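You operate a simulated robot arm through the tools that you are given. There is no shell and no other tool.

You are at the controls of a simulated robot arm. One attempt, no reset.

TASK
Time the mix in the clear can with the orange cup.
Fine: open the lid, press TIME once, dip the cup and hold it over the can till the timer stops; cup back in the black tray, nothing else in it but the stirrer, lid closed. Set down upright: orange cup. Where these are worked on the way, their far stop is far enough and under half their travel is too little: lid of the clear can.

The check looks at the end state, three seconds after you hand in, the way a careful person would. Anything else that was tipped, shoved, dropped, spilled or broken makes it a failure. Lids that push on must go on centred and level and be pressed home; caps that screw on are set level and turned clockwise until they are tight.

THE ROBOT
A 7-joint arm with a two-finger gripper, fixed in place. Base frame: the origin is at the foot of the arm, x ahead of it, y to its left, z up; the work surface is at about z = 800. Units: mm, rad, N and s.
With the tool pointing down near the work surface it reaches from about 340 to 720 mm from the base axis. Its first joint turns from -1.152 to 1.152 rad. Payload 2.45 kg.
The tool frame sits at the grasp point between the pads (the TCP): z along the fingers, y along the line on which they close. The tips reach 26 mm beyond it. The gripper opens to 96 mm. The gripper's body begins 69 mm behind the TCP.
Orientation is that of the tool frame in the base frame, as a unit quaternion [w, x, y, z]. With the fingers straight down and closing along the base's y, the tool's x points along the base's -x, its y along +y and its z along -z.

THE INTERFACE
- The arm moves only by the tool send_rows. Its arguments are lists of equal length, an entry for each row: "travel": the shift along the tool's x, y, z in m, a list of three; "turn": the turn, a rotation vector about the tool's x, y, z in rad, a list of three; "grip": the gripper command, from -1 (fully open) to 1 (shut), values between in proportion. In form: {"travel": [[x, y, z], ...], "turn": [[rx, ry, rz], ...], "grip": [grip, ...]}. A call has 1 to 20 rows; each row shifts and turns the commanded pose from where the row before left it, along the tool's axes as they then stand. Each row takes 0.2 s and may step no farther than 50 mm and 0.15 rad from the row before; otherwise, or with a gripper value out of range, the whole call is refused. Where a pose cannot be reached the arm comes as near as it can. A force on the tool above 70 N (or 10 N above the force at the start of the call, whichever is more), or a blocked arm, ends the call early, and 0.2 s more pass. Each finger halts on what it meets, pressing with about 21 N; the grip force reading is that of the motor and also rises with nothing between the fingers. The clock runs only during rows and for 0.2 s after the last one: add rows that do not move to give the fingers time. The reply holds the time, the measured pose of the TCP, the force on the tool along the base axes, the opening and the grip force, in the units named above and with some noise, with the torque about the TCP (base axes, N m) and any sound that the robot's microphone picked up, and new pictures: "pictures" is both (left out), scene, wrist or none.
- Cameras (640 x 400 px; columns grow to the right, rows downward): "scene" is fixed at [176.9, -386.8, 1442.5]; the picture's right is [0.73, -0.69, 0.00], its down [-0.34, -0.35, -0.87] and it looks along [0.60, 0.63, -0.49] (base axes); focal length 321 px, centre (320, 200). "wrist" rides on the gripper at [82, 3, -98] in the tool frame; the picture's right is [-0.04, 1.00, 0.00], its down [-0.73, -0.03, -0.68] and it looks along [-0.68, -0.03, 0.73] (tool axes); focal length 256 px, centre (320, 200). There is no depth. A picture from a camera that has moved, and an enlarged one, comes with that camera's place and axes in the base frame and with its lens. The place of the scene camera against the robot may be out by one fixed shift of up to 18 mm in any direction.
- close_up(camera, box): a new picture of the part [left, top, right, bottom] of that camera's present view, enlarged. No time passes.
- job_done(): hands the job in; it is judged then, once.

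Nothing tells you positions but the pictures and the camera data. Unless the task says otherwise, let go and move clear before handing in.

The tools are called as name(argument=value, ...) on one line, values as JSON. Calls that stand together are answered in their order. send_rows: Moves the arm, as the interface text tells. Its arguments: {"type":"object","properties":{"travel":{"type":"array","items":{"type":"array","items":{"type":"number"}}},"turn":{"type":"array","items":{"type":"array","items":{"type":"number"}}},"grip":{"type":"array","items":{"type":"number"}},"pictures":{"type":"string","enum":["both","scene","wrist","none"]}},"required":["travel","turn","grip"]} The other tools are called the same way: close_up (camera, box) takes an enlarged picture of a part of a camera's view; job_done () hands the job in.

At the start:

```text
t: 0.0
tool_pos: [345.9, 79.9, 1234.6]
tool_rot: [0.0, 0.0, 1.0, 0.0]
force: [0.7, -0.7, 0.1]
wrist_torque: [0.02, 0.01, 0.0]
finger_gap: 95.9
gripper_force: 0.0
```

scene: 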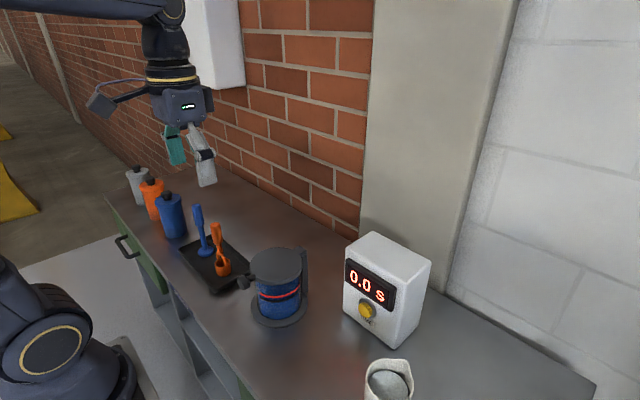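
wrist: 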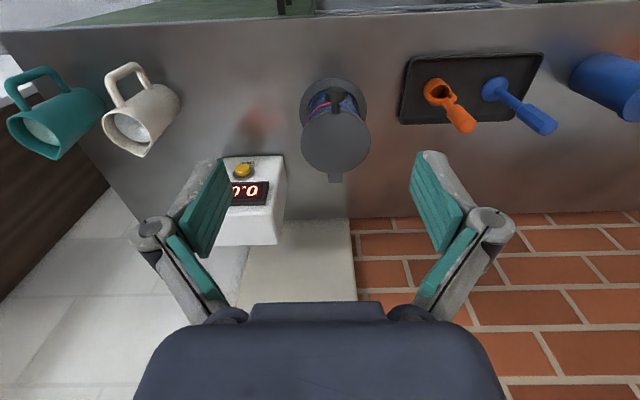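

I see a black tray holding an orange cup and a blue stirrer, a clear can with a dark hinged lid, and a timer box with a yellow button. I'll take close looks before moving.

close_up(camera="scene", box=[160, 190, 320, 340])

close_up(camera="scene", box=[320, 210, 460, 400])

close_up(camera="wrist", box=[260, 40, 420, 240])

close_up(camera="wrist", box=[380, 30, 640, 160])

```text
2.67 times, centred on (240, 265) of scene
camera zoom: at [176.9, -386.8, 1442.5], right [0.73, -0.69, 0.0], down [-0.34, -0.35, -0.87], along [0.6, 0.63, -0.49], focal length 856 px, centre (533, 27)
```

zoom: 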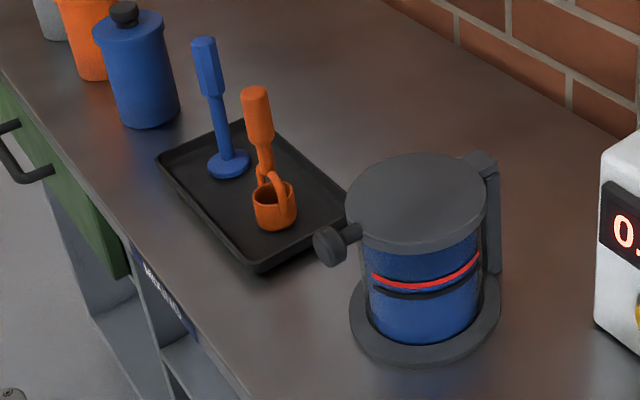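

```text
2.11 times, centred on (390, 305) of scene
camera zoom: at [176.9, -386.8, 1442.5], right [0.73, -0.69, 0.0], down [-0.34, -0.35, -0.87], along [0.6, 0.63, -0.49], focal length 676 px, centre (173, -21)
```

zoom: 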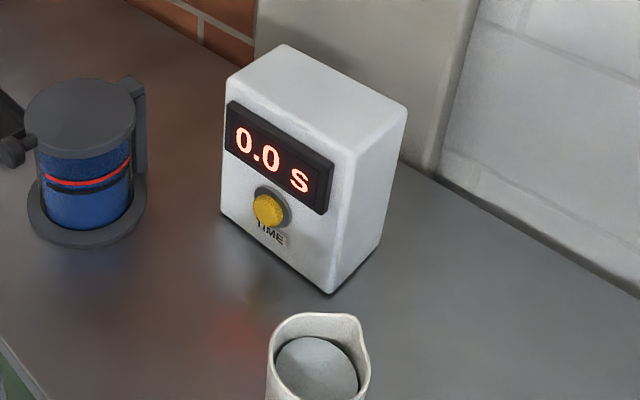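

```text
2.00 times, centred on (340, 140) of wrist
camera zoom: at [264.6, 83.0, 1332.5], right [0.04, 1.0, 0.0], down [0.73, -0.03, 0.68], along [0.68, -0.03, -0.73], focal length 512 px, centre (280, 320)
```

zoom: 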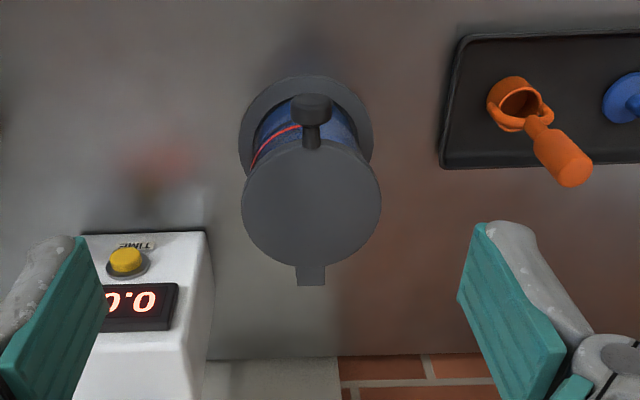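

```text
2.46 times, centred on (510, 95) of wrist
camera zoom: at [264.6, 83.0, 1332.5], right [0.04, 1.0, 0.0], down [0.73, -0.03, 0.68], along [0.68, -0.03, -0.73], focal length 630 px, centre (-148, 458)
```

zoom: 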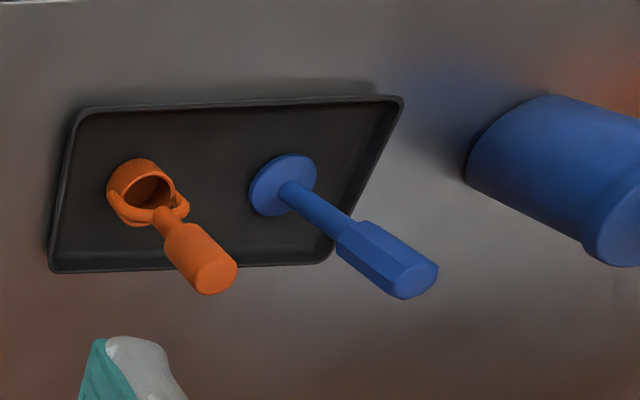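

The can's lid is hinged at the back with its knob facing the robot, near (498, 100). The cup and stirrer stand near (452, 297), and the TIME button is near (588, -100, 882). I'll move the wrist camera closer to measure the lid and knob.

send_rows(travel=[[-0.0, 0.005, 0.045], [-0.0, 0.005, 0.045], [-0.0, 0.005, 0.045], [-0.0, 0.005, 0.045], [0, 0, 0]], turn=[[0, 0, 0], [0, 0, 0], [0, 0, 0], [0, 0, 0], [0, 0, 0]], grip=[-1, -1, -1, -1, -1])

```text
t: 1.2
tool_pos: [345.8, 98.6, 1054.9]
tool_rot: [0.0, -0.001, 1.0, 0.0]
force: [0.5, 0.2, 1.0]
wrist_torque: [0.0, -0.04, 0.0]
finger_gap: 96.1
gripper_force: 0.0
camera wrist: at [264.9, 103.7, 1152.7], right [0.04, 1.0, 0.0], down [0.73, -0.03, 0.68], along [0.68, -0.03, -0.73], focal length 256 px, centre (320, 200)
```

scene: 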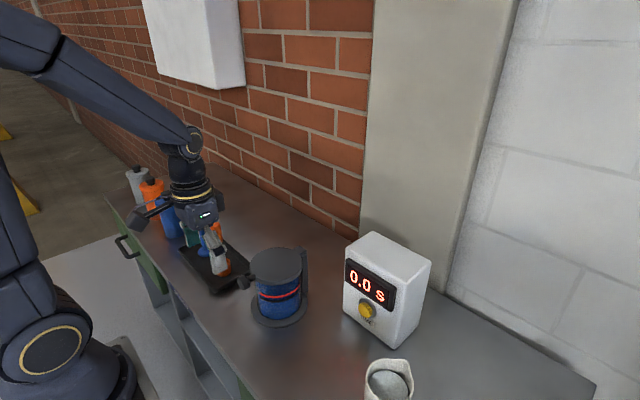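
wrist: 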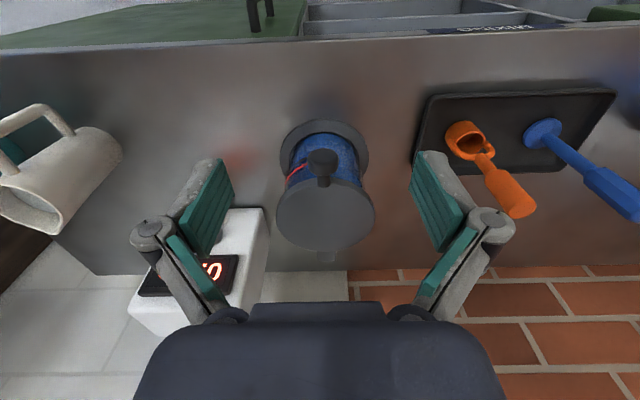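

I'm now closer to the can and will zoom on it, the cup and the timer.

close_up(camera="wrist", box=[260, 110, 390, 270])

close_up(camera="wrist", box=[400, 80, 640, 230])

close_up(camera="wrist", box=[120, 190, 280, 340])

close_up(camera="scene", box=[230, 235, 320, 335])

```text
2.50 times, centred on (325, 190) of wrist
camera zoom: at [264.9, 103.7, 1152.7], right [0.04, 1.0, 0.0], down [0.73, -0.03, 0.68], along [0.68, -0.03, -0.73], focal length 640 px, centre (308, 225)
```

zoom: 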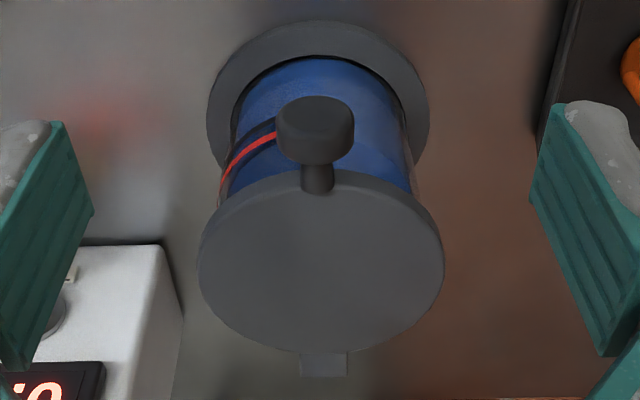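

```text
2.67 times, centred on (520, 155) of wrist
camera zoom: at [264.9, 103.7, 1152.7], right [0.04, 1.0, 0.0], down [0.73, -0.03, 0.68], along [0.68, -0.03, -0.73], focal length 683 px, centre (-213, 320)
```

zoom: 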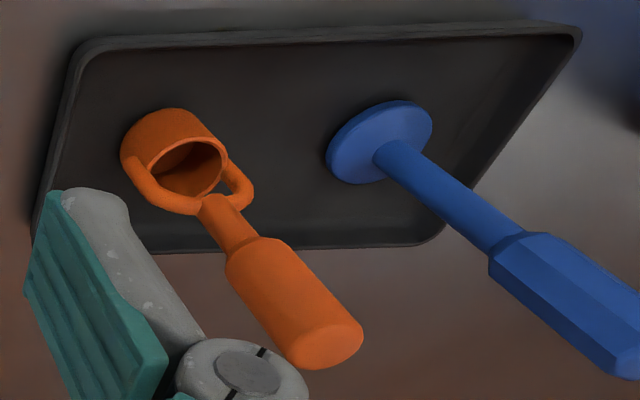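

```text
2.67 times, centred on (200, 265) of wrist
camera zoom: at [264.9, 103.7, 1152.7], right [0.04, 1.0, 0.0], down [0.73, -0.03, 0.68], along [0.68, -0.03, -0.73], focal length 683 px, centre (640, 27)
```

zoom: 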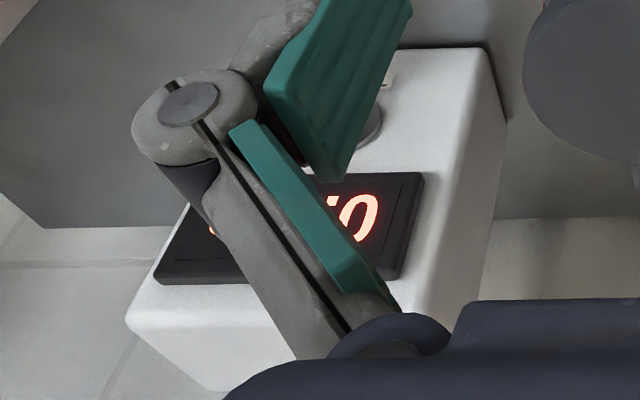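

```text
4.00 times, centred on (275, 285) of scene
camera zoom: at [176.9, -386.8, 1442.5], right [0.73, -0.69, 0.0], down [-0.34, -0.35, -0.87], along [0.6, 0.63, -0.49], focal length 1285 px, centre (500, -140)
```

zoom: 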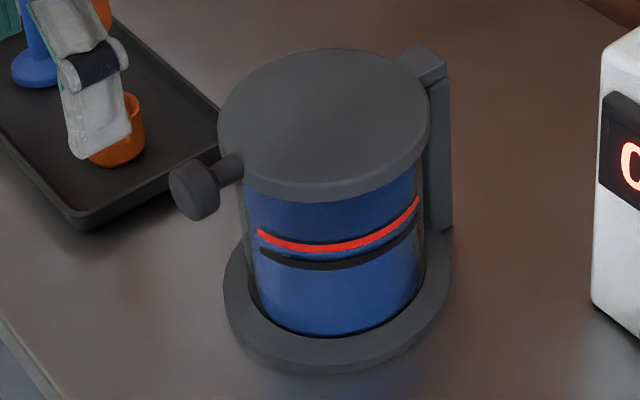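

The lid's top is near z 931 with radius about 61. Its knob is about 31 mm across and sits near (412, 100, 930). I'll pitch the tool 45° forward above the knob to see it side-on and check the reach.

send_rows(travel=[[-0.02, 0.001, 0.0], [-0.014, 0.0, 0.0], [0, 0, 0], [0, 0, 0], [0, 0, 0], [0, 0, 0], [0, 0, 0], [0, 0, 0], [0, 0, 0]], turn=[[0, 0, 0], [0, 0, 0], [0, -0.131, 0], [0, -0.131, 0], [0, -0.131, 0], [0, -0.131, 0], [0, -0.131, 0], [0, -0.131, 0], [0, 0, 0]], grip=[-1, -1, -1, -1, -1, -1, -1, -1, -1])

```text
t: 3.2
tool_pos: [420.8, 129.7, 1082.5]
tool_rot: [0.38, -0.001, 0.925, -0.001]
force: [-0.7, 0.4, -0.2]
wrist_torque: [-0.01, 0.03, 0.02]
finger_gap: 95.7
gripper_force: 0.2
out of reach, approached as far as the arm can: row 6, 7, 8
camera wrist: at [295.5, 135.2, 1095.7], right [0.03, 1.0, 0.03], down [0.04, -0.03, 1.0], along [1.0, -0.03, -0.04], focal length 256 px, centre (320, 200)
```

scene: 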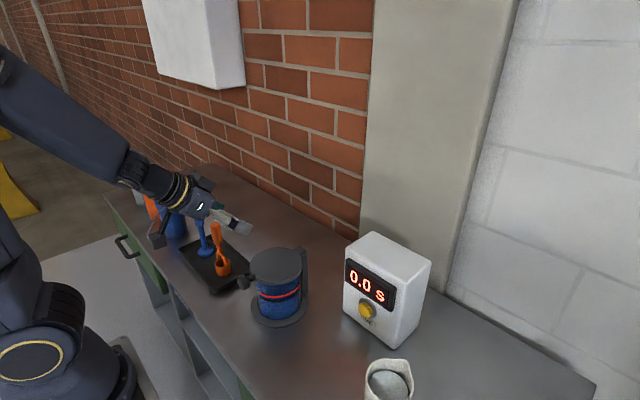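
wrist: 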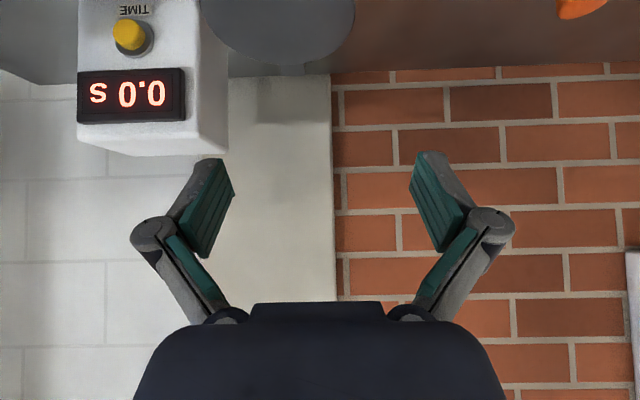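

At 45° pitch the arm can't get this close to the knob, so I'll return the tool to vertical and grip the knob from above instead. Both pads will close along y, so the knob can pivot between them as the lid swings.

send_rows(travel=[[0, 0, 0], [0, 0, 0], [0, 0, 0], [0, 0, 0], [0, 0, 0], [0, 0, 0], [0, 0, 0]], turn=[[0, 0.131, 0], [0, 0.131, 0], [0, 0.131, 0], [0, 0.131, 0], [0, 0.131, 0], [0, 0.131, 0], [0, 0, 0]], grip=[-1, -1, -1, -1, -1, -1, -1], pictures="wrist")

```text
t: 4.8
tool_pos: [420.6, 131.0, 1082.5]
tool_rot: [0.0, -0.001, 1.0, 0.0]
force: [-0.2, -0.4, 0.2]
wrist_torque: [0.0, -0.03, 0.03]
finger_gap: 96.0
gripper_force: 0.1
camera wrist: at [340.9, 135.1, 1181.5], right [0.04, 1.0, 0.0], down [0.73, -0.03, 0.68], along [0.68, -0.03, -0.74], focal length 256 px, centre (320, 200)
```

wrist: 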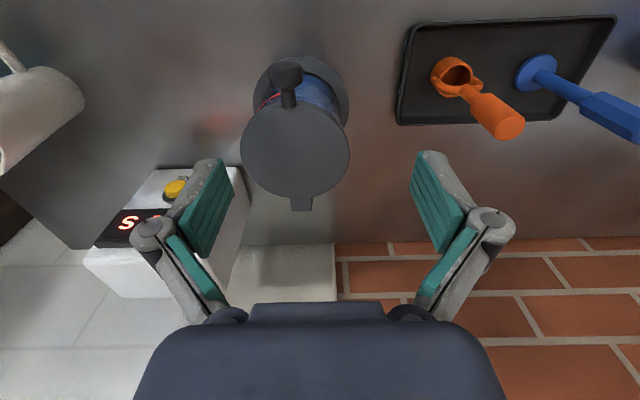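

The tool is vertical again at (421, 131, 1082). I'll zoom on the lid to find the hinge line and knob.

close_up(camera="wrist", box=[225, 45, 365, 220])

close_up(camera="wrist", box=[390, 10, 640, 150])

```text
2.29 times, centred on (295, 132) of wrist
camera zoom: at [340.9, 135.1, 1181.5], right [0.04, 1.0, 0.0], down [0.73, -0.03, 0.68], along [0.68, -0.03, -0.74], focal length 585 px, centre (377, 354)
```

zoom: 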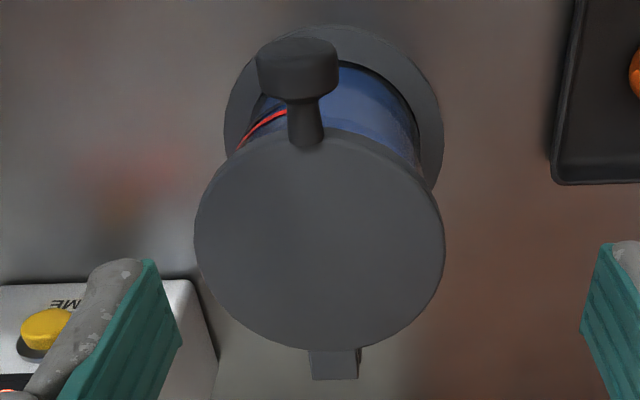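

```text
2.56 times, centred on (515, 80) of wrist
camera zoom: at [340.9, 135.1, 1181.5], right [0.04, 1.0, 0.0], down [0.73, -0.03, 0.68], along [0.68, -0.03, -0.74], focal length 655 px, centre (-179, 507)
```

zoom: 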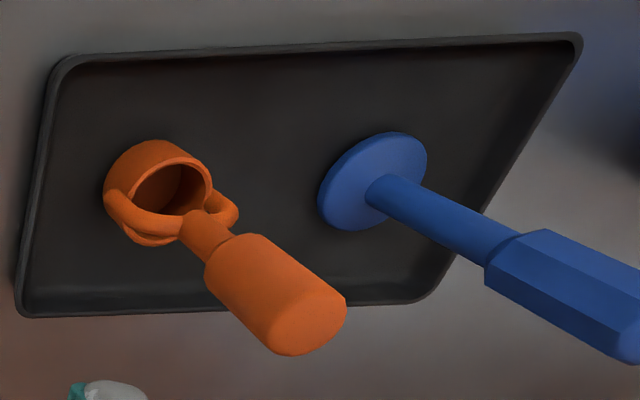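

The knob is near (413, 100.4, 933) and the hinge near x≈567. I'll move directly above the knob with the fingers partly closed and check centring before descending.

send_rows(travel=[[0.0038, -0.0153, 0.03], [0.0038, -0.0153, 0.03], [0, 0, 0.022], [0, 0, 0], [0, 0, 0]], turn=[[0, 0, 0], [0, 0, 0], [0, 0, 0], [0, 0, 0], [0, 0, 0]], grip=[-0.05, -0.05, -0.05, -0.05, -0.05])

```text
t: 6.0
tool_pos: [413.8, 100.0, 1001.7]
tool_rot: [0.0, -0.001, 1.0, 0.0]
force: [-0.3, -0.4, 0.8]
wrist_torque: [0.0, 0.01, 0.06]
finger_gap: 50.4
gripper_force: 0.1
camera wrist: at [333.8, 103.7, 1100.2], right [0.04, 1.0, 0.0], down [0.73, -0.03, 0.68], along [0.68, -0.03, -0.73], focal length 256 px, centre (320, 200)
```

scene: 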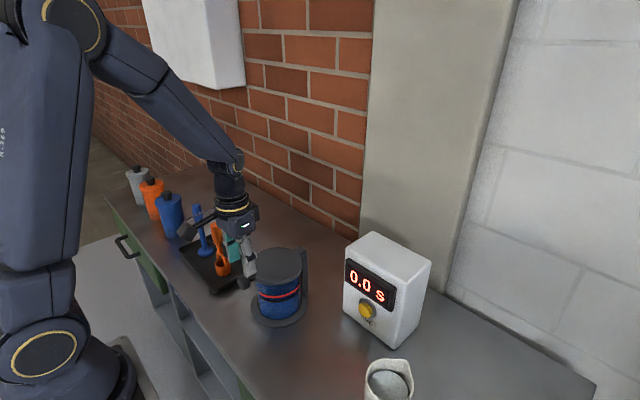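
wrist: 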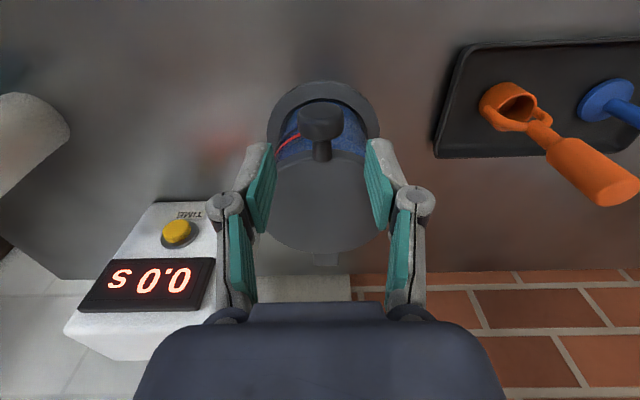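

The fingers straddle the knob symmetrically. I'll zoom in to confirm.

close_up(camera="wrist", box=[240, 75, 400, 275])

close_up(camera="scene", box=[220, 220, 320, 320])

```text
2.00 times, centred on (320, 175) of wrist
camera zoom: at [333.8, 103.7, 1100.2], right [0.04, 1.0, 0.0], down [0.73, -0.03, 0.68], along [0.68, -0.03, -0.73], focal length 512 px, centre (320, 250)
```

zoom: 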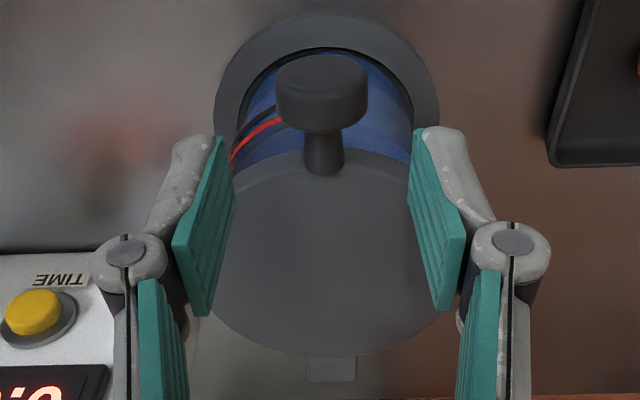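

```text
4.00 times, centred on (270, 270) of scene
camera zoom: at [176.9, -386.8, 1442.5], right [0.73, -0.69, 0.0], down [-0.34, -0.35, -0.87], along [0.6, 0.63, -0.49], focal length 1285 px, centre (520, -80)
```

zoom: 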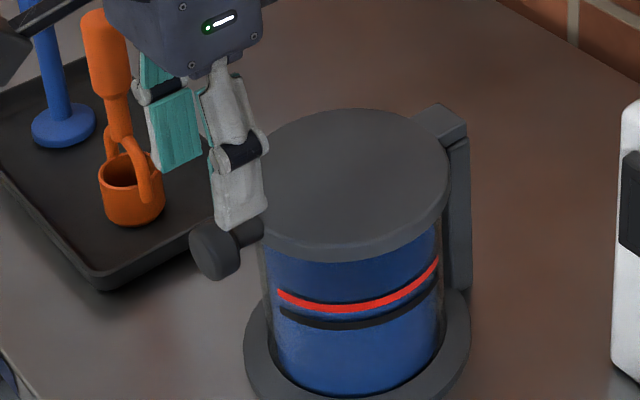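

Centring looks good. I'll descend around the knob, then narrow the gap to just over the knob's width and check again.

send_rows(travel=[[0.001, 0, 0.02], [0.001, 0.0, 0.02], [0, 0, 0.02], [0, 0, 0], [0, 0, 0], [0, 0, 0]], turn=[[0, 0, 0], [0, 0, 0], [0, 0, 0], [0, 0, 0], [0, 0, 0], [0, 0, 0]], grip=[-0.05, -0.05, -0.05, 0.2, 0.2, 0.2])

close_up(camera="wrist", box=[240, 75, 400, 275])

close_up(camera="scene", box=[220, 220, 320, 320])

```text
t: 7.4
tool_pos: [413.9, 100.1, 942.2]
tool_rot: [0.0, 0.0, 1.0, 0.0]
force: [-1.0, 0.7, 0.1]
wrist_torque: [0.01, 0.03, 0.01]
finger_gap: 38.4
gripper_force: 0.1
camera wrist: at [331.7, 104.1, 1040.3], right [0.04, 1.0, 0.0], down [0.73, -0.03, 0.68], along [0.68, -0.03, -0.73], focal length 256 px, centre (320, 200)
```

scene: 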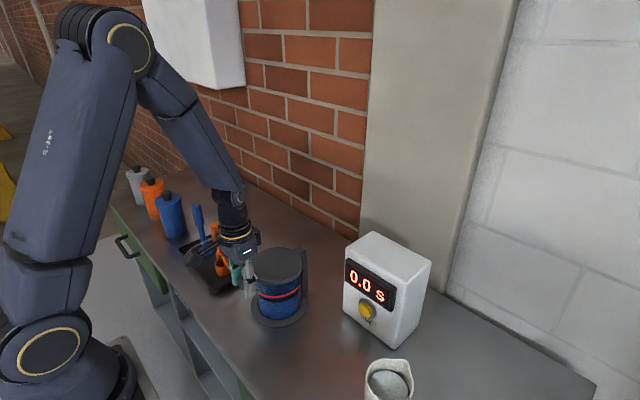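
wrist: 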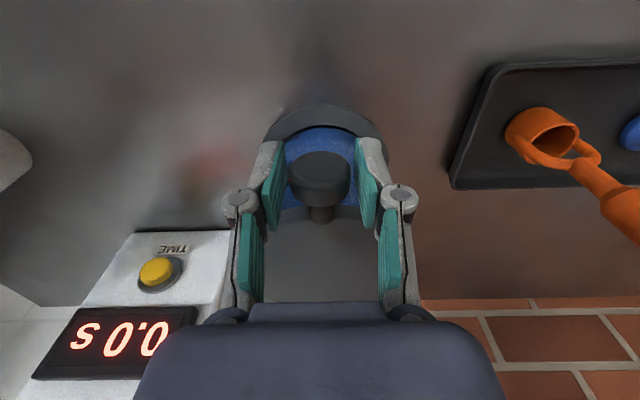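

```text
2.00 times, centred on (320, 175) of wrist
camera zoom: at [331.7, 104.1, 1040.3], right [0.04, 1.0, 0.0], down [0.73, -0.03, 0.68], along [0.68, -0.03, -0.73], focal length 512 px, centre (320, 250)
```

zoom: 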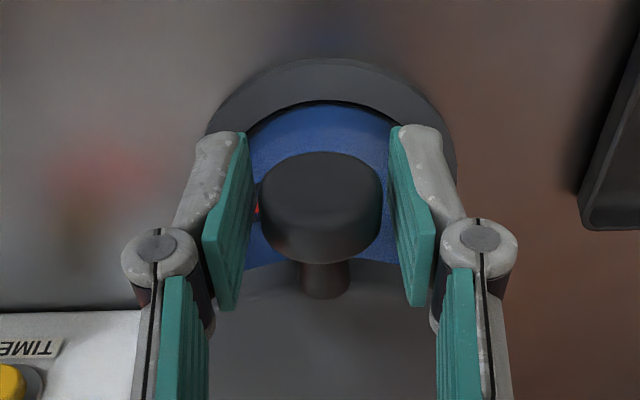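

```text
4.00 times, centred on (270, 270) of scene
camera zoom: at [176.9, -386.8, 1442.5], right [0.73, -0.69, 0.0], down [-0.34, -0.35, -0.87], along [0.6, 0.63, -0.49], focal length 1285 px, centre (520, -80)
```

zoom: 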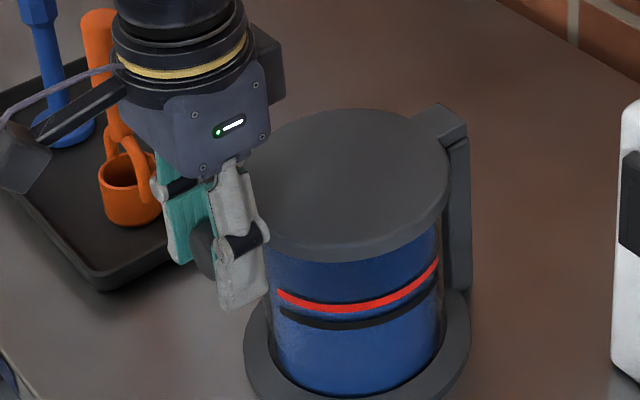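

The pads are centred on the knob to within about 0.3 mm. I'll close gently on it.

send_rows(travel=[[0, 0, 0], [0, 0, 0], [0, 0, 0], [0, 0, 0], [0, 0, 0], [0, 0, 0], [0, 0, 0]], turn=[[0, 0, 0], [0, 0, 0], [0, 0, 0], [0, 0, 0], [0, 0, 0], [0, 0, 0], [0, 0, 0]], grip=[0.26, 0.3, 0.34, 0.37, 0.4, 0.5, 0.6], pictures="wrist")

```text
t: 9.0
tool_pos: [412.4, 101.1, 942.2]
tool_rot: [0.001, -0.001, 1.0, 0.0]
force: [-0.2, 1.1, 1.4]
wrist_torque: [0.04, -0.01, 0.02]
finger_gap: 30.0
gripper_force: 45.2
camera wrist: at [331.7, 104.2, 1040.4], right [0.04, 1.0, 0.0], down [0.73, -0.03, 0.68], along [0.68, -0.03, -0.73], focal length 256 px, centre (320, 200)
```

wrist: 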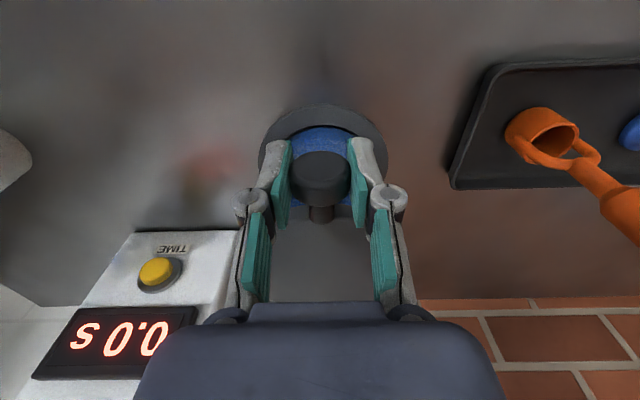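

The knob is gripped with almost no side force. I'll start lifting along the hinge arc in small steps, watching the force.

send_rows(travel=[[-0.0003, 0, -0.007], [-0.0007, 0, -0.007], [-0.001, 0, -0.0065], [-0.001, 0, -0.0062], [0, 0, 0]], turn=[[0, 0, 0], [0, 0, 0], [0, 0, 0], [0, 0, 0], [0, 0, 0]], grip=[0.6, 0.6, 0.6, 0.6, 0.6])

close_up(camera="scene", box=[220, 210, 320, 330])

```text
t: 10.2
tool_pos: [414.9, 98.7, 968.1]
tool_rot: [-0.001, -0.001, 1.0, -0.001]
force: [-7.1, 3.3, -6.7]
wrist_torque: [0.03, 1.3, 0.1]
finger_gap: 30.1
gripper_force: 45.1
camera wrist: at [334.3, 104.3, 1067.0], right [0.04, 1.0, 0.0], down [0.74, -0.03, 0.68], along [0.68, -0.03, -0.74], focal length 256 px, centre (320, 200)
```

scene: 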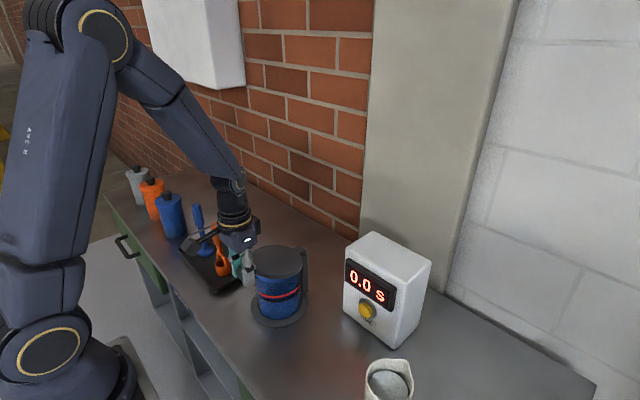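
wrist: 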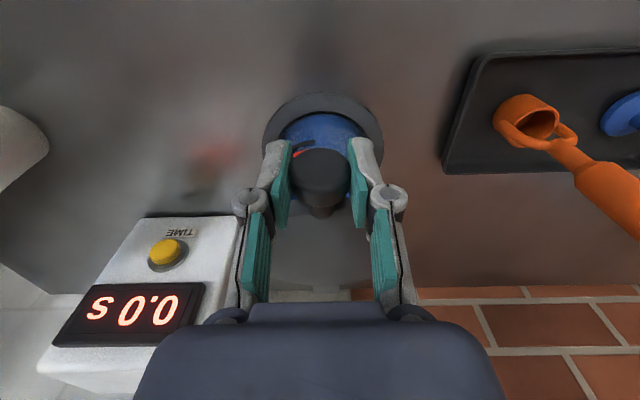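

```text
3.33 times, centred on (270, 270) of scene
camera zoom: at [176.9, -386.7, 1442.6], right [0.73, -0.69, 0.0], down [-0.34, -0.35, -0.87], along [0.6, 0.63, -0.49], focal length 1071 px, centre (487, -33)
```

zoom: 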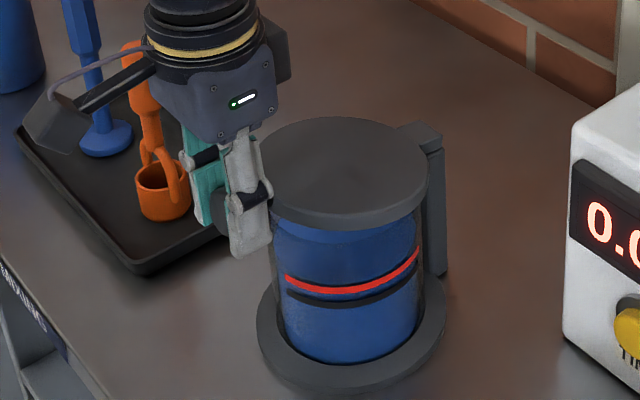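

The lid is rising, but my grip resists its pivoting: about 1.3 N·m of twist and 7 N of sideways pull. I'll rotate the tool with the lid to relieve that and see how the forces respond.

send_rows(travel=[[0, 0, 0], [0, 0, 0], [0, 0, 0]], turn=[[0, 0.09, 0], [0, 0.09, 0], [0, 0, 0]], grip=[0.6, 0.6, 0.6], pictures="wrist")

```text
t: 11.0
tool_pos: [417.2, 99.5, 968.9]
tool_rot: [-0.086, 0.0, 0.996, 0.001]
force: [9.6, -2.1, 6.6]
wrist_torque: [-0.03, -1.32, 0.0]
finger_gap: 30.1
gripper_force: 45.0
camera wrist: at [355.5, 104.2, 1079.9], right [0.04, 1.0, -0.01], down [0.84, -0.03, 0.54], along [0.54, -0.03, -0.84], focal length 256 px, centre (320, 200)
```

wrist: 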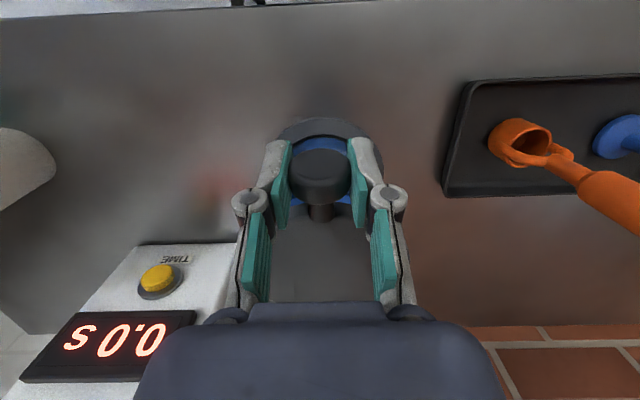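

The twist resistance saturates at about ±1.3 N·m, so it is friction. I'll ease the grip force and back off half the rotation to lower the loads.

send_rows(travel=[[0, 0, 0], [0, 0, 0], [0, 0, 0]], turn=[[0, -0.04, 0], [0, 0, 0], [0, 0, 0]], grip=[0.45, 0.42, 0.42], pictures="wrist")

```text
t: 11.8
tool_pos: [415.3, 99.6, 967.4]
tool_rot: [-0.069, 0.0, 0.998, 0.0]
force: [22.7, 0.9, -10.2]
wrist_torque: [-0.05, 0.77, -0.02]
finger_gap: 30.0
gripper_force: 45.3
camera wrist: at [350.2, 104.2, 1076.6], right [0.04, 1.0, -0.01], down [0.82, -0.03, 0.57], along [0.57, -0.03, -0.82], focal length 256 px, centre (320, 200)
```

wrist: 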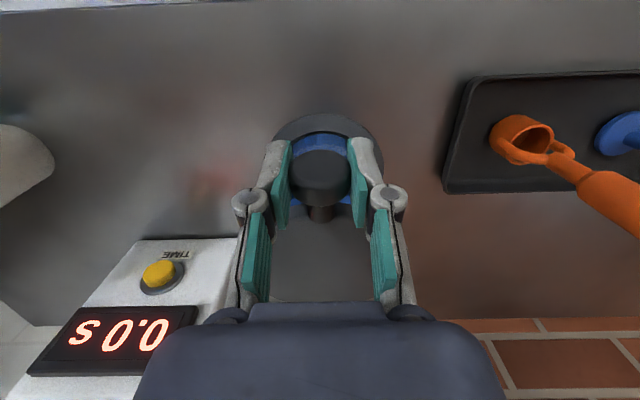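

There is a 23 N pull towards +x, so I'm holding the lid outward. I'll shift +x a little to relieve it and reduce the grip further.

send_rows(travel=[[-0.0018, 0, -0.001], [0, 0, 0], [0, 0, 0]], turn=[[0, 0, 0], [0, 0, 0], [0, 0, 0]], grip=[0.4, 0.385, 0.385], pictures="scene")

close_up(camera="scene", box=[220, 210, 320, 330])

```text
t: 12.6
tool_pos: [416.7, 99.4, 968.7]
tool_rot: [-0.071, 0.001, 0.998, 0.0]
force: [-1.1, -0.8, -1.1]
wrist_torque: [0.02, 0.03, -0.02]
finger_gap: 31.4
gripper_force: 8.1
```

scene: 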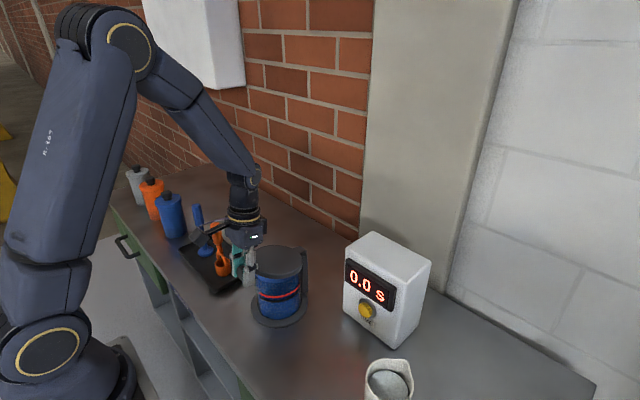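

```text
3.33 times, centred on (270, 270) of scene
camera zoom: at [176.9, -386.8, 1442.5], right [0.73, -0.69, 0.0], down [-0.34, -0.35, -0.87], along [0.6, 0.63, -0.49], focal length 1071 px, centre (487, -33)
```

zoom: 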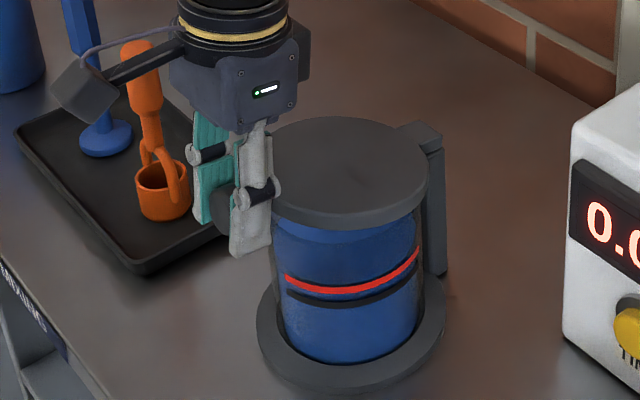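

The forces are near zero now with a light 8 N grip, and the lid is held about 10° open. I'll continue along the arc with this light grip.

send_rows(travel=[[-0.0007, 0, -0.0066], [-0.0007, 0, -0.0066], [-0.0013, 0, -0.0066], [-0.0013, 0, -0.0066], [0, 0, 0]], turn=[[0, 0, 0], [0, 0, 0], [0, 0, 0], [0, 0, 0], [0, 0, 0]], grip=[0.39, 0.39, 0.39, 0.39, 0.39], pictures="both")

close_up(camera="scene", box=[220, 210, 320, 330])

```text
t: 13.8
tool_pos: [425.3, 100.4, 994.3]
tool_rot: [-0.068, 0.0, 0.998, 0.0]
force: [2.5, -3.9, -0.1]
wrist_torque: [-0.04, -0.04, 0.02]
finger_gap: 31.9
gripper_force: 2.3
camera wrist: at [358.9, 104.5, 1103.4], right [0.04, 1.0, 0.0], down [0.82, -0.03, 0.57], along [0.57, -0.03, -0.82], focal length 256 px, centre (320, 200)
```

scene: 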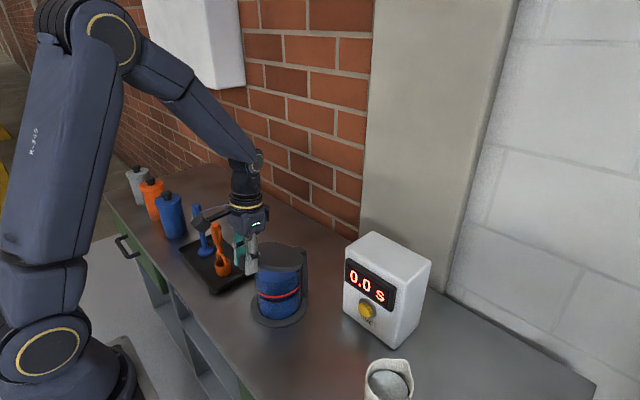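
wrist: 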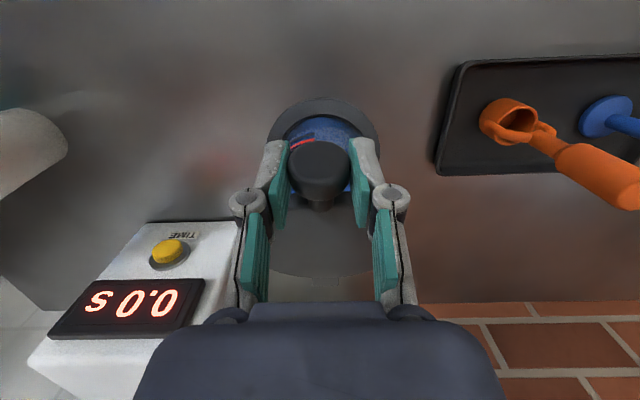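

```text
3.33 times, centred on (270, 270) of scene
camera zoom: at [177.0, -386.9, 1442.5], right [0.73, -0.69, 0.0], down [-0.34, -0.35, -0.87], along [0.6, 0.63, -0.49], focal length 1071 px, centre (487, -33)
```

zoom: 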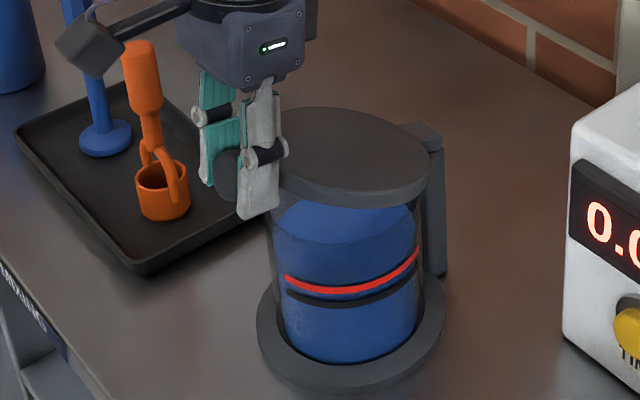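

The lid follows, though the knob is slipping slightly. I'll firm up the grip a little and continue.

send_rows(travel=[[0, 0, 0], [-0.0015, 0, -0.0064], [-0.0019, 0, -0.0064], [-0.0023, 0, -0.0064], [-0.0027, 0, -0.0062], [0, 0, 0]], turn=[[0, 0, 0], [0, 0, 0], [0, 0, 0], [0, 0, 0], [0, 0, 0], [0, 0, 0]], grip=[0.41, 0.41, 0.41, 0.41, 0.41, 0.41], pictures="both")

close_up(camera="scene", box=[220, 210, 320, 330])

close_up(camera="wrist", box=[240, 90, 400, 290])

```text
t: 15.2
tool_pos: [435.9, 100.7, 1017.8]
tool_rot: [-0.07, -0.001, 0.998, 0.0]
force: [-1.9, -5.2, 0.2]
wrist_torque: [-0.09, 0.07, -0.03]
finger_gap: 32.0
gripper_force: 2.8
camera wrist: at [369.9, 104.5, 1127.8], right [0.04, 1.0, -0.01], down [0.82, -0.03, 0.57], along [0.57, -0.03, -0.82], focal length 256 px, centre (320, 200)
```

scene: 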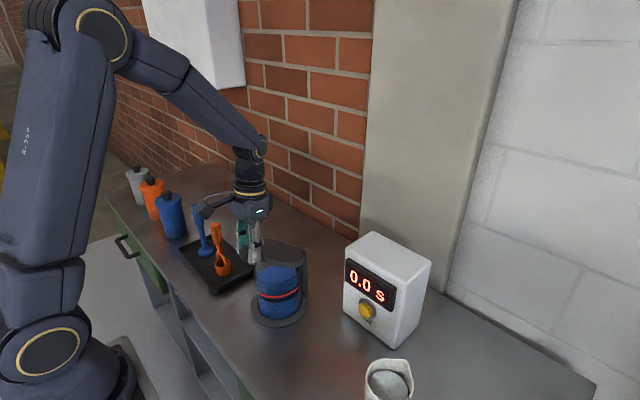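
wrist: 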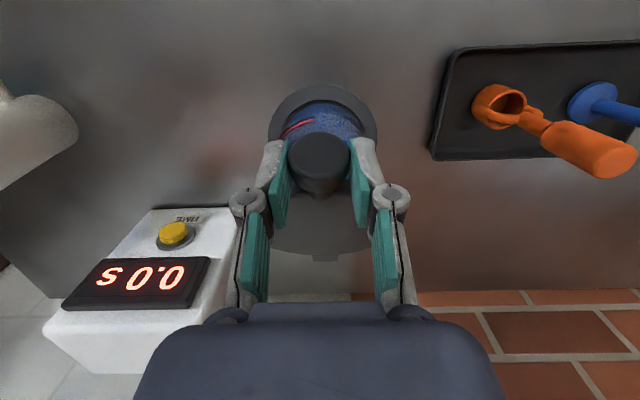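

```text
3.33 times, centred on (270, 270) of scene
camera zoom: at [176.9, -387.0, 1442.5], right [0.73, -0.69, 0.0], down [-0.34, -0.35, -0.87], along [0.6, 0.63, -0.49], focal length 1071 px, centre (487, -33)
```

zoom: 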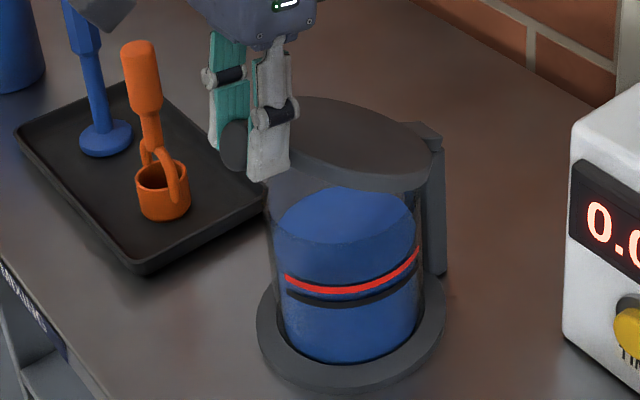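

```text
2.00 times, centred on (320, 190) of wrist
camera zoom: at [369.9, 104.5, 1127.8], right [0.04, 1.0, -0.01], down [0.82, -0.03, 0.57], along [0.57, -0.03, -0.82], focal length 512 px, centre (320, 220)
```

zoom: 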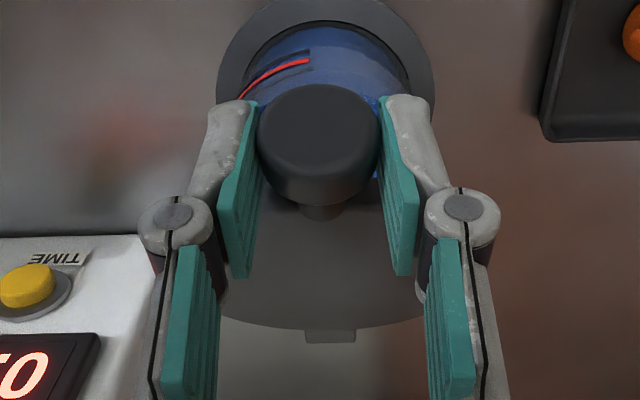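

The lid is at about 27°, but the knob has slipped towards the fingertips. Before going on I'll tighten the grip in place and see the force.

send_rows(travel=[[0, -0.0004, 0], [0, 0, 0], [0, 0, 0]], turn=[[0, 0, 0], [0, 0, 0], [0, 0, 0]], grip=[0.44, 0.46, 0.46], pictures="none")

```text
t: 16.0
tool_pos: [435.9, 100.7, 1018.7]
tool_rot: [-0.069, 0.001, 0.998, 0.0]
force: [1.2, -3.8, 1.0]
wrist_torque: [-0.05, -0.44, 0.0]
finger_gap: 30.5
gripper_force: 44.9
```

The grip is firm now at 45 N. I'll carry the lid up while rotating the tool with it about the hinge, so there's no twist on the can.

send_rows(travel=[[-0.00307, 0, -0.00612], [-0.00307, 0, -0.00612], [-0.00307, 0, -0.00612], [-0.00307, 0, -0.00612], [0, 0, 0]], turn=[[0, 0.0436, 0], [0, 0.0436, 0], [0, 0.0436, 0], [0, 0.0436, 0], [0, 0, 0]], grip=[0.46, 0.46, 0.46, 0.46, 0.46], pictures="scene")

close_up(camera="scene", box=[220, 200, 330, 330])

```text
t: 17.2
tool_pos: [451.7, 100.2, 1039.0]
tool_rot: [-0.158, 0.0, 0.987, -0.001]
force: [-11.1, -3.2, 14.4]
wrist_torque: [-0.02, -0.59, -0.06]
finger_gap: 30.7
gripper_force: 44.7
```

scene: 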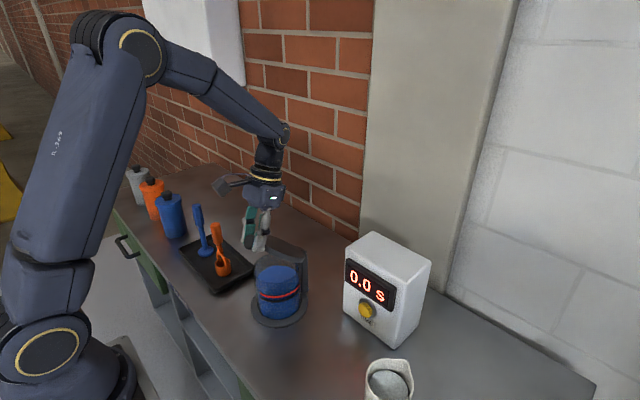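

```text
3.08 times, centred on (275, 265) of scene
camera zoom: at [176.4, -386.9, 1442.6], right [0.73, -0.69, 0.0], down [-0.34, -0.35, -0.87], along [0.6, 0.63, -0.49], focal length 988 px, centre (458, 0)
```

zoom: 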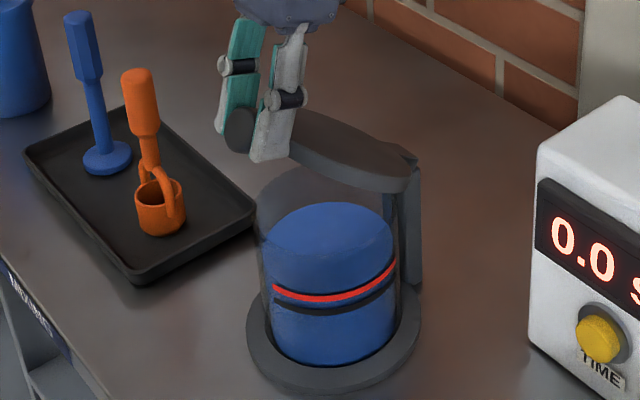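

The force is mostly radial: I'm pushing the lid towards its hinge, so the hinge is slightly higher than I assumed. I'll correct outward and continue with an updated centre.

send_rows(travel=[[0.0014, 0, -0.0005], [-0.00262, 0, -0.00606], [-0.00262, 0, -0.00606], [0, 0, 0]], turn=[[0, 0, 0], [0, 0.0436, 0], [0, 0.0436, 0], [0, 0, 0]], grip=[0.46, 0.46, 0.46, 0.46], pictures="none")

```text
t: 18.2
tool_pos: [460.2, 101.1, 1050.1]
tool_rot: [-0.199, -0.001, 0.98, -0.001]
force: [5.4, 5.2, -8.0]
wrist_torque: [0.08, 0.08, 0.05]
finger_gap: 30.7
gripper_force: 45.0
```

The residual force is small. I'll correct slightly inward and carry on another 10°.

send_rows(travel=[[-0.00066, 0, 0.00024], [-0.0027, 0, -0.00602], [-0.0027, 0, -0.00602], [-0.0027, 0, -0.00602], [-0.0027, 0, -0.00602], [0, 0, 0]], turn=[[0, 0, 0], [0, 0.0436, 0], [0, 0.0436, 0], [0, 0.0436, 0], [0, 0.0436, 0], [0, 0, 0]], grip=[0.46, 0.46, 0.46, 0.46, 0.46, 0.46], pictures="scene")

close_up(camera="scene", box=[210, 170, 330, 330])

```text
t: 19.6
tool_pos: [480.8, 100.8, 1064.9]
tool_rot: [-0.285, -0.001, 0.959, -0.001]
force: [1.9, 5.7, 10.0]
wrist_torque: [0.09, -1.07, -0.1]
finger_gap: 30.5
gripper_force: 45.3
```

scene: 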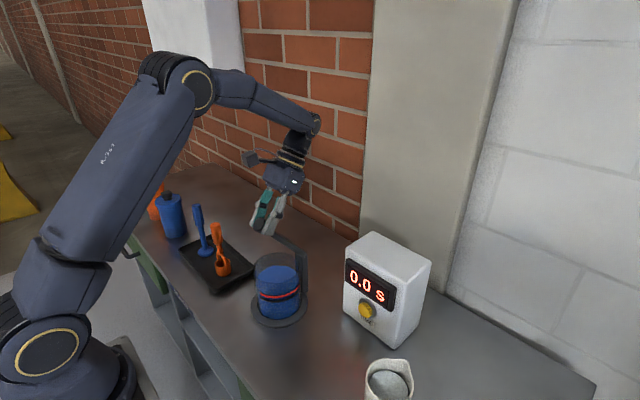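

```text
2.50 times, centred on (270, 250) of scene
camera zoom: at [176.8, -386.7, 1442.6], right [0.73, -0.69, 0.0], down [-0.34, -0.35, -0.87], along [0.6, 0.63, -0.49], focal length 803 px, centre (445, 75)
```

zoom: 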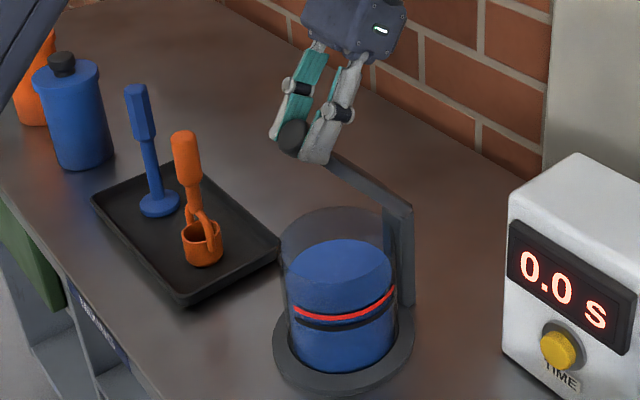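

The lid is about 50° open and rising, and the can hasn't moved. The tool has now over-rotated a little, so I'll translate along the arc without turning for the next stretch.

send_rows(travel=[[-0.0018, 0, -0.0063], [-0.00227, 0, -0.00614], [-0.00253, 0, -0.00603], [-0.00279, 0, -0.00592], [0, 0, 0]], turn=[[0, 0, 0], [0, 0, 0], [0, 0, 0], [0, 0, 0], [0, 0, 0]], grip=[0.46, 0.46, 0.46, 0.46, 0.46], pictures="scene")

close_up(camera="scene", box=[210, 170, 330, 330])

```text
t: 20.8
tool_pos: [503.1, 99.6, 1082.7]
tool_rot: [-0.284, 0.0, 0.959, 0.0]
force: [-6.3, 3.5, -6.4]
wrist_torque: [-0.03, 1.37, -0.02]
finger_gap: 30.8
gripper_force: 44.9
```

scene: 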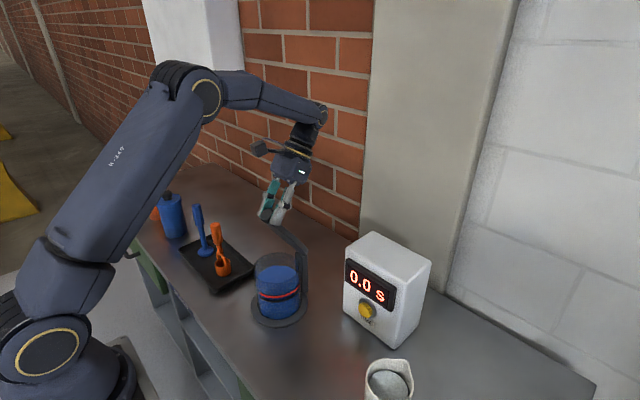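

```text
2.50 times, centred on (270, 250) of scene
camera zoom: at [176.9, -386.7, 1442.6], right [0.73, -0.69, 0.0], down [-0.34, -0.35, -0.87], along [0.6, 0.63, -0.49], focal length 803 px, centre (445, 75)
```

zoom: 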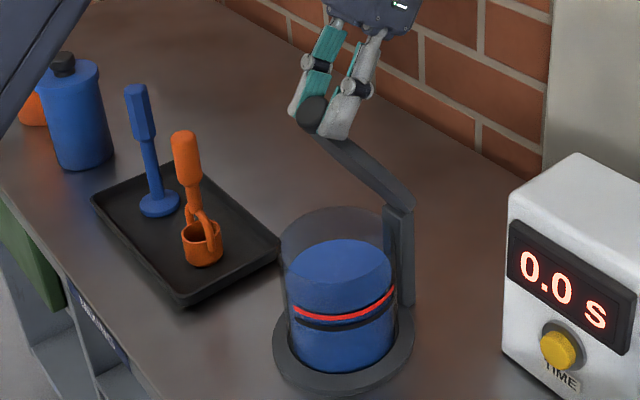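

The lid is at about 60°. I'll continue the arc with the tool turning along again.

send_rows(travel=[[-0.0009, 0, 0], [-0.00348, 0, -0.0058], [-0.00348, 0, -0.0058], [-0.0036, 0, -0.0057], [-0.0036, 0, -0.0057], [0, 0, 0]], turn=[[0, 0.06, 0], [0, 0.0436, 0], [0, 0.0436, 0], [0, 0.03, 0], [0, 0.03, 0], [0, 0, 0]], grip=[0.46, 0.46, 0.46, 0.46, 0.46, 0.46], pictures="scene")

close_up(camera="scene", box=[230, 150, 350, 330])

```text
t: 22.2
tool_pos: [515.9, 100.3, 1086.3]
tool_rot: [-0.354, 0.0, 0.935, 0.0]
force: [4.3, 4.9, 8.3]
wrist_torque: [0.04, -1.14, -0.08]
finger_gap: 30.4
gripper_force: 44.6
out of reach, approached as far as the arm can: row 4, 5
```

scene: 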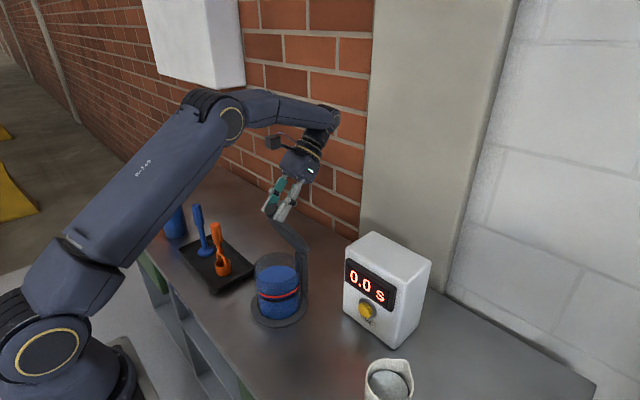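

```text
2.22 times, centred on (290, 240) of scene
camera zoom: at [176.9, -386.7, 1442.6], right [0.73, -0.69, 0.0], down [-0.34, -0.35, -0.87], along [0.6, 0.63, -0.49], focal length 714 px, centre (387, 111)
```

zoom: 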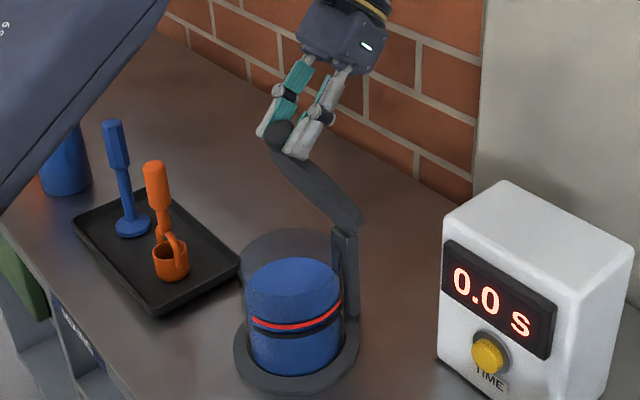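

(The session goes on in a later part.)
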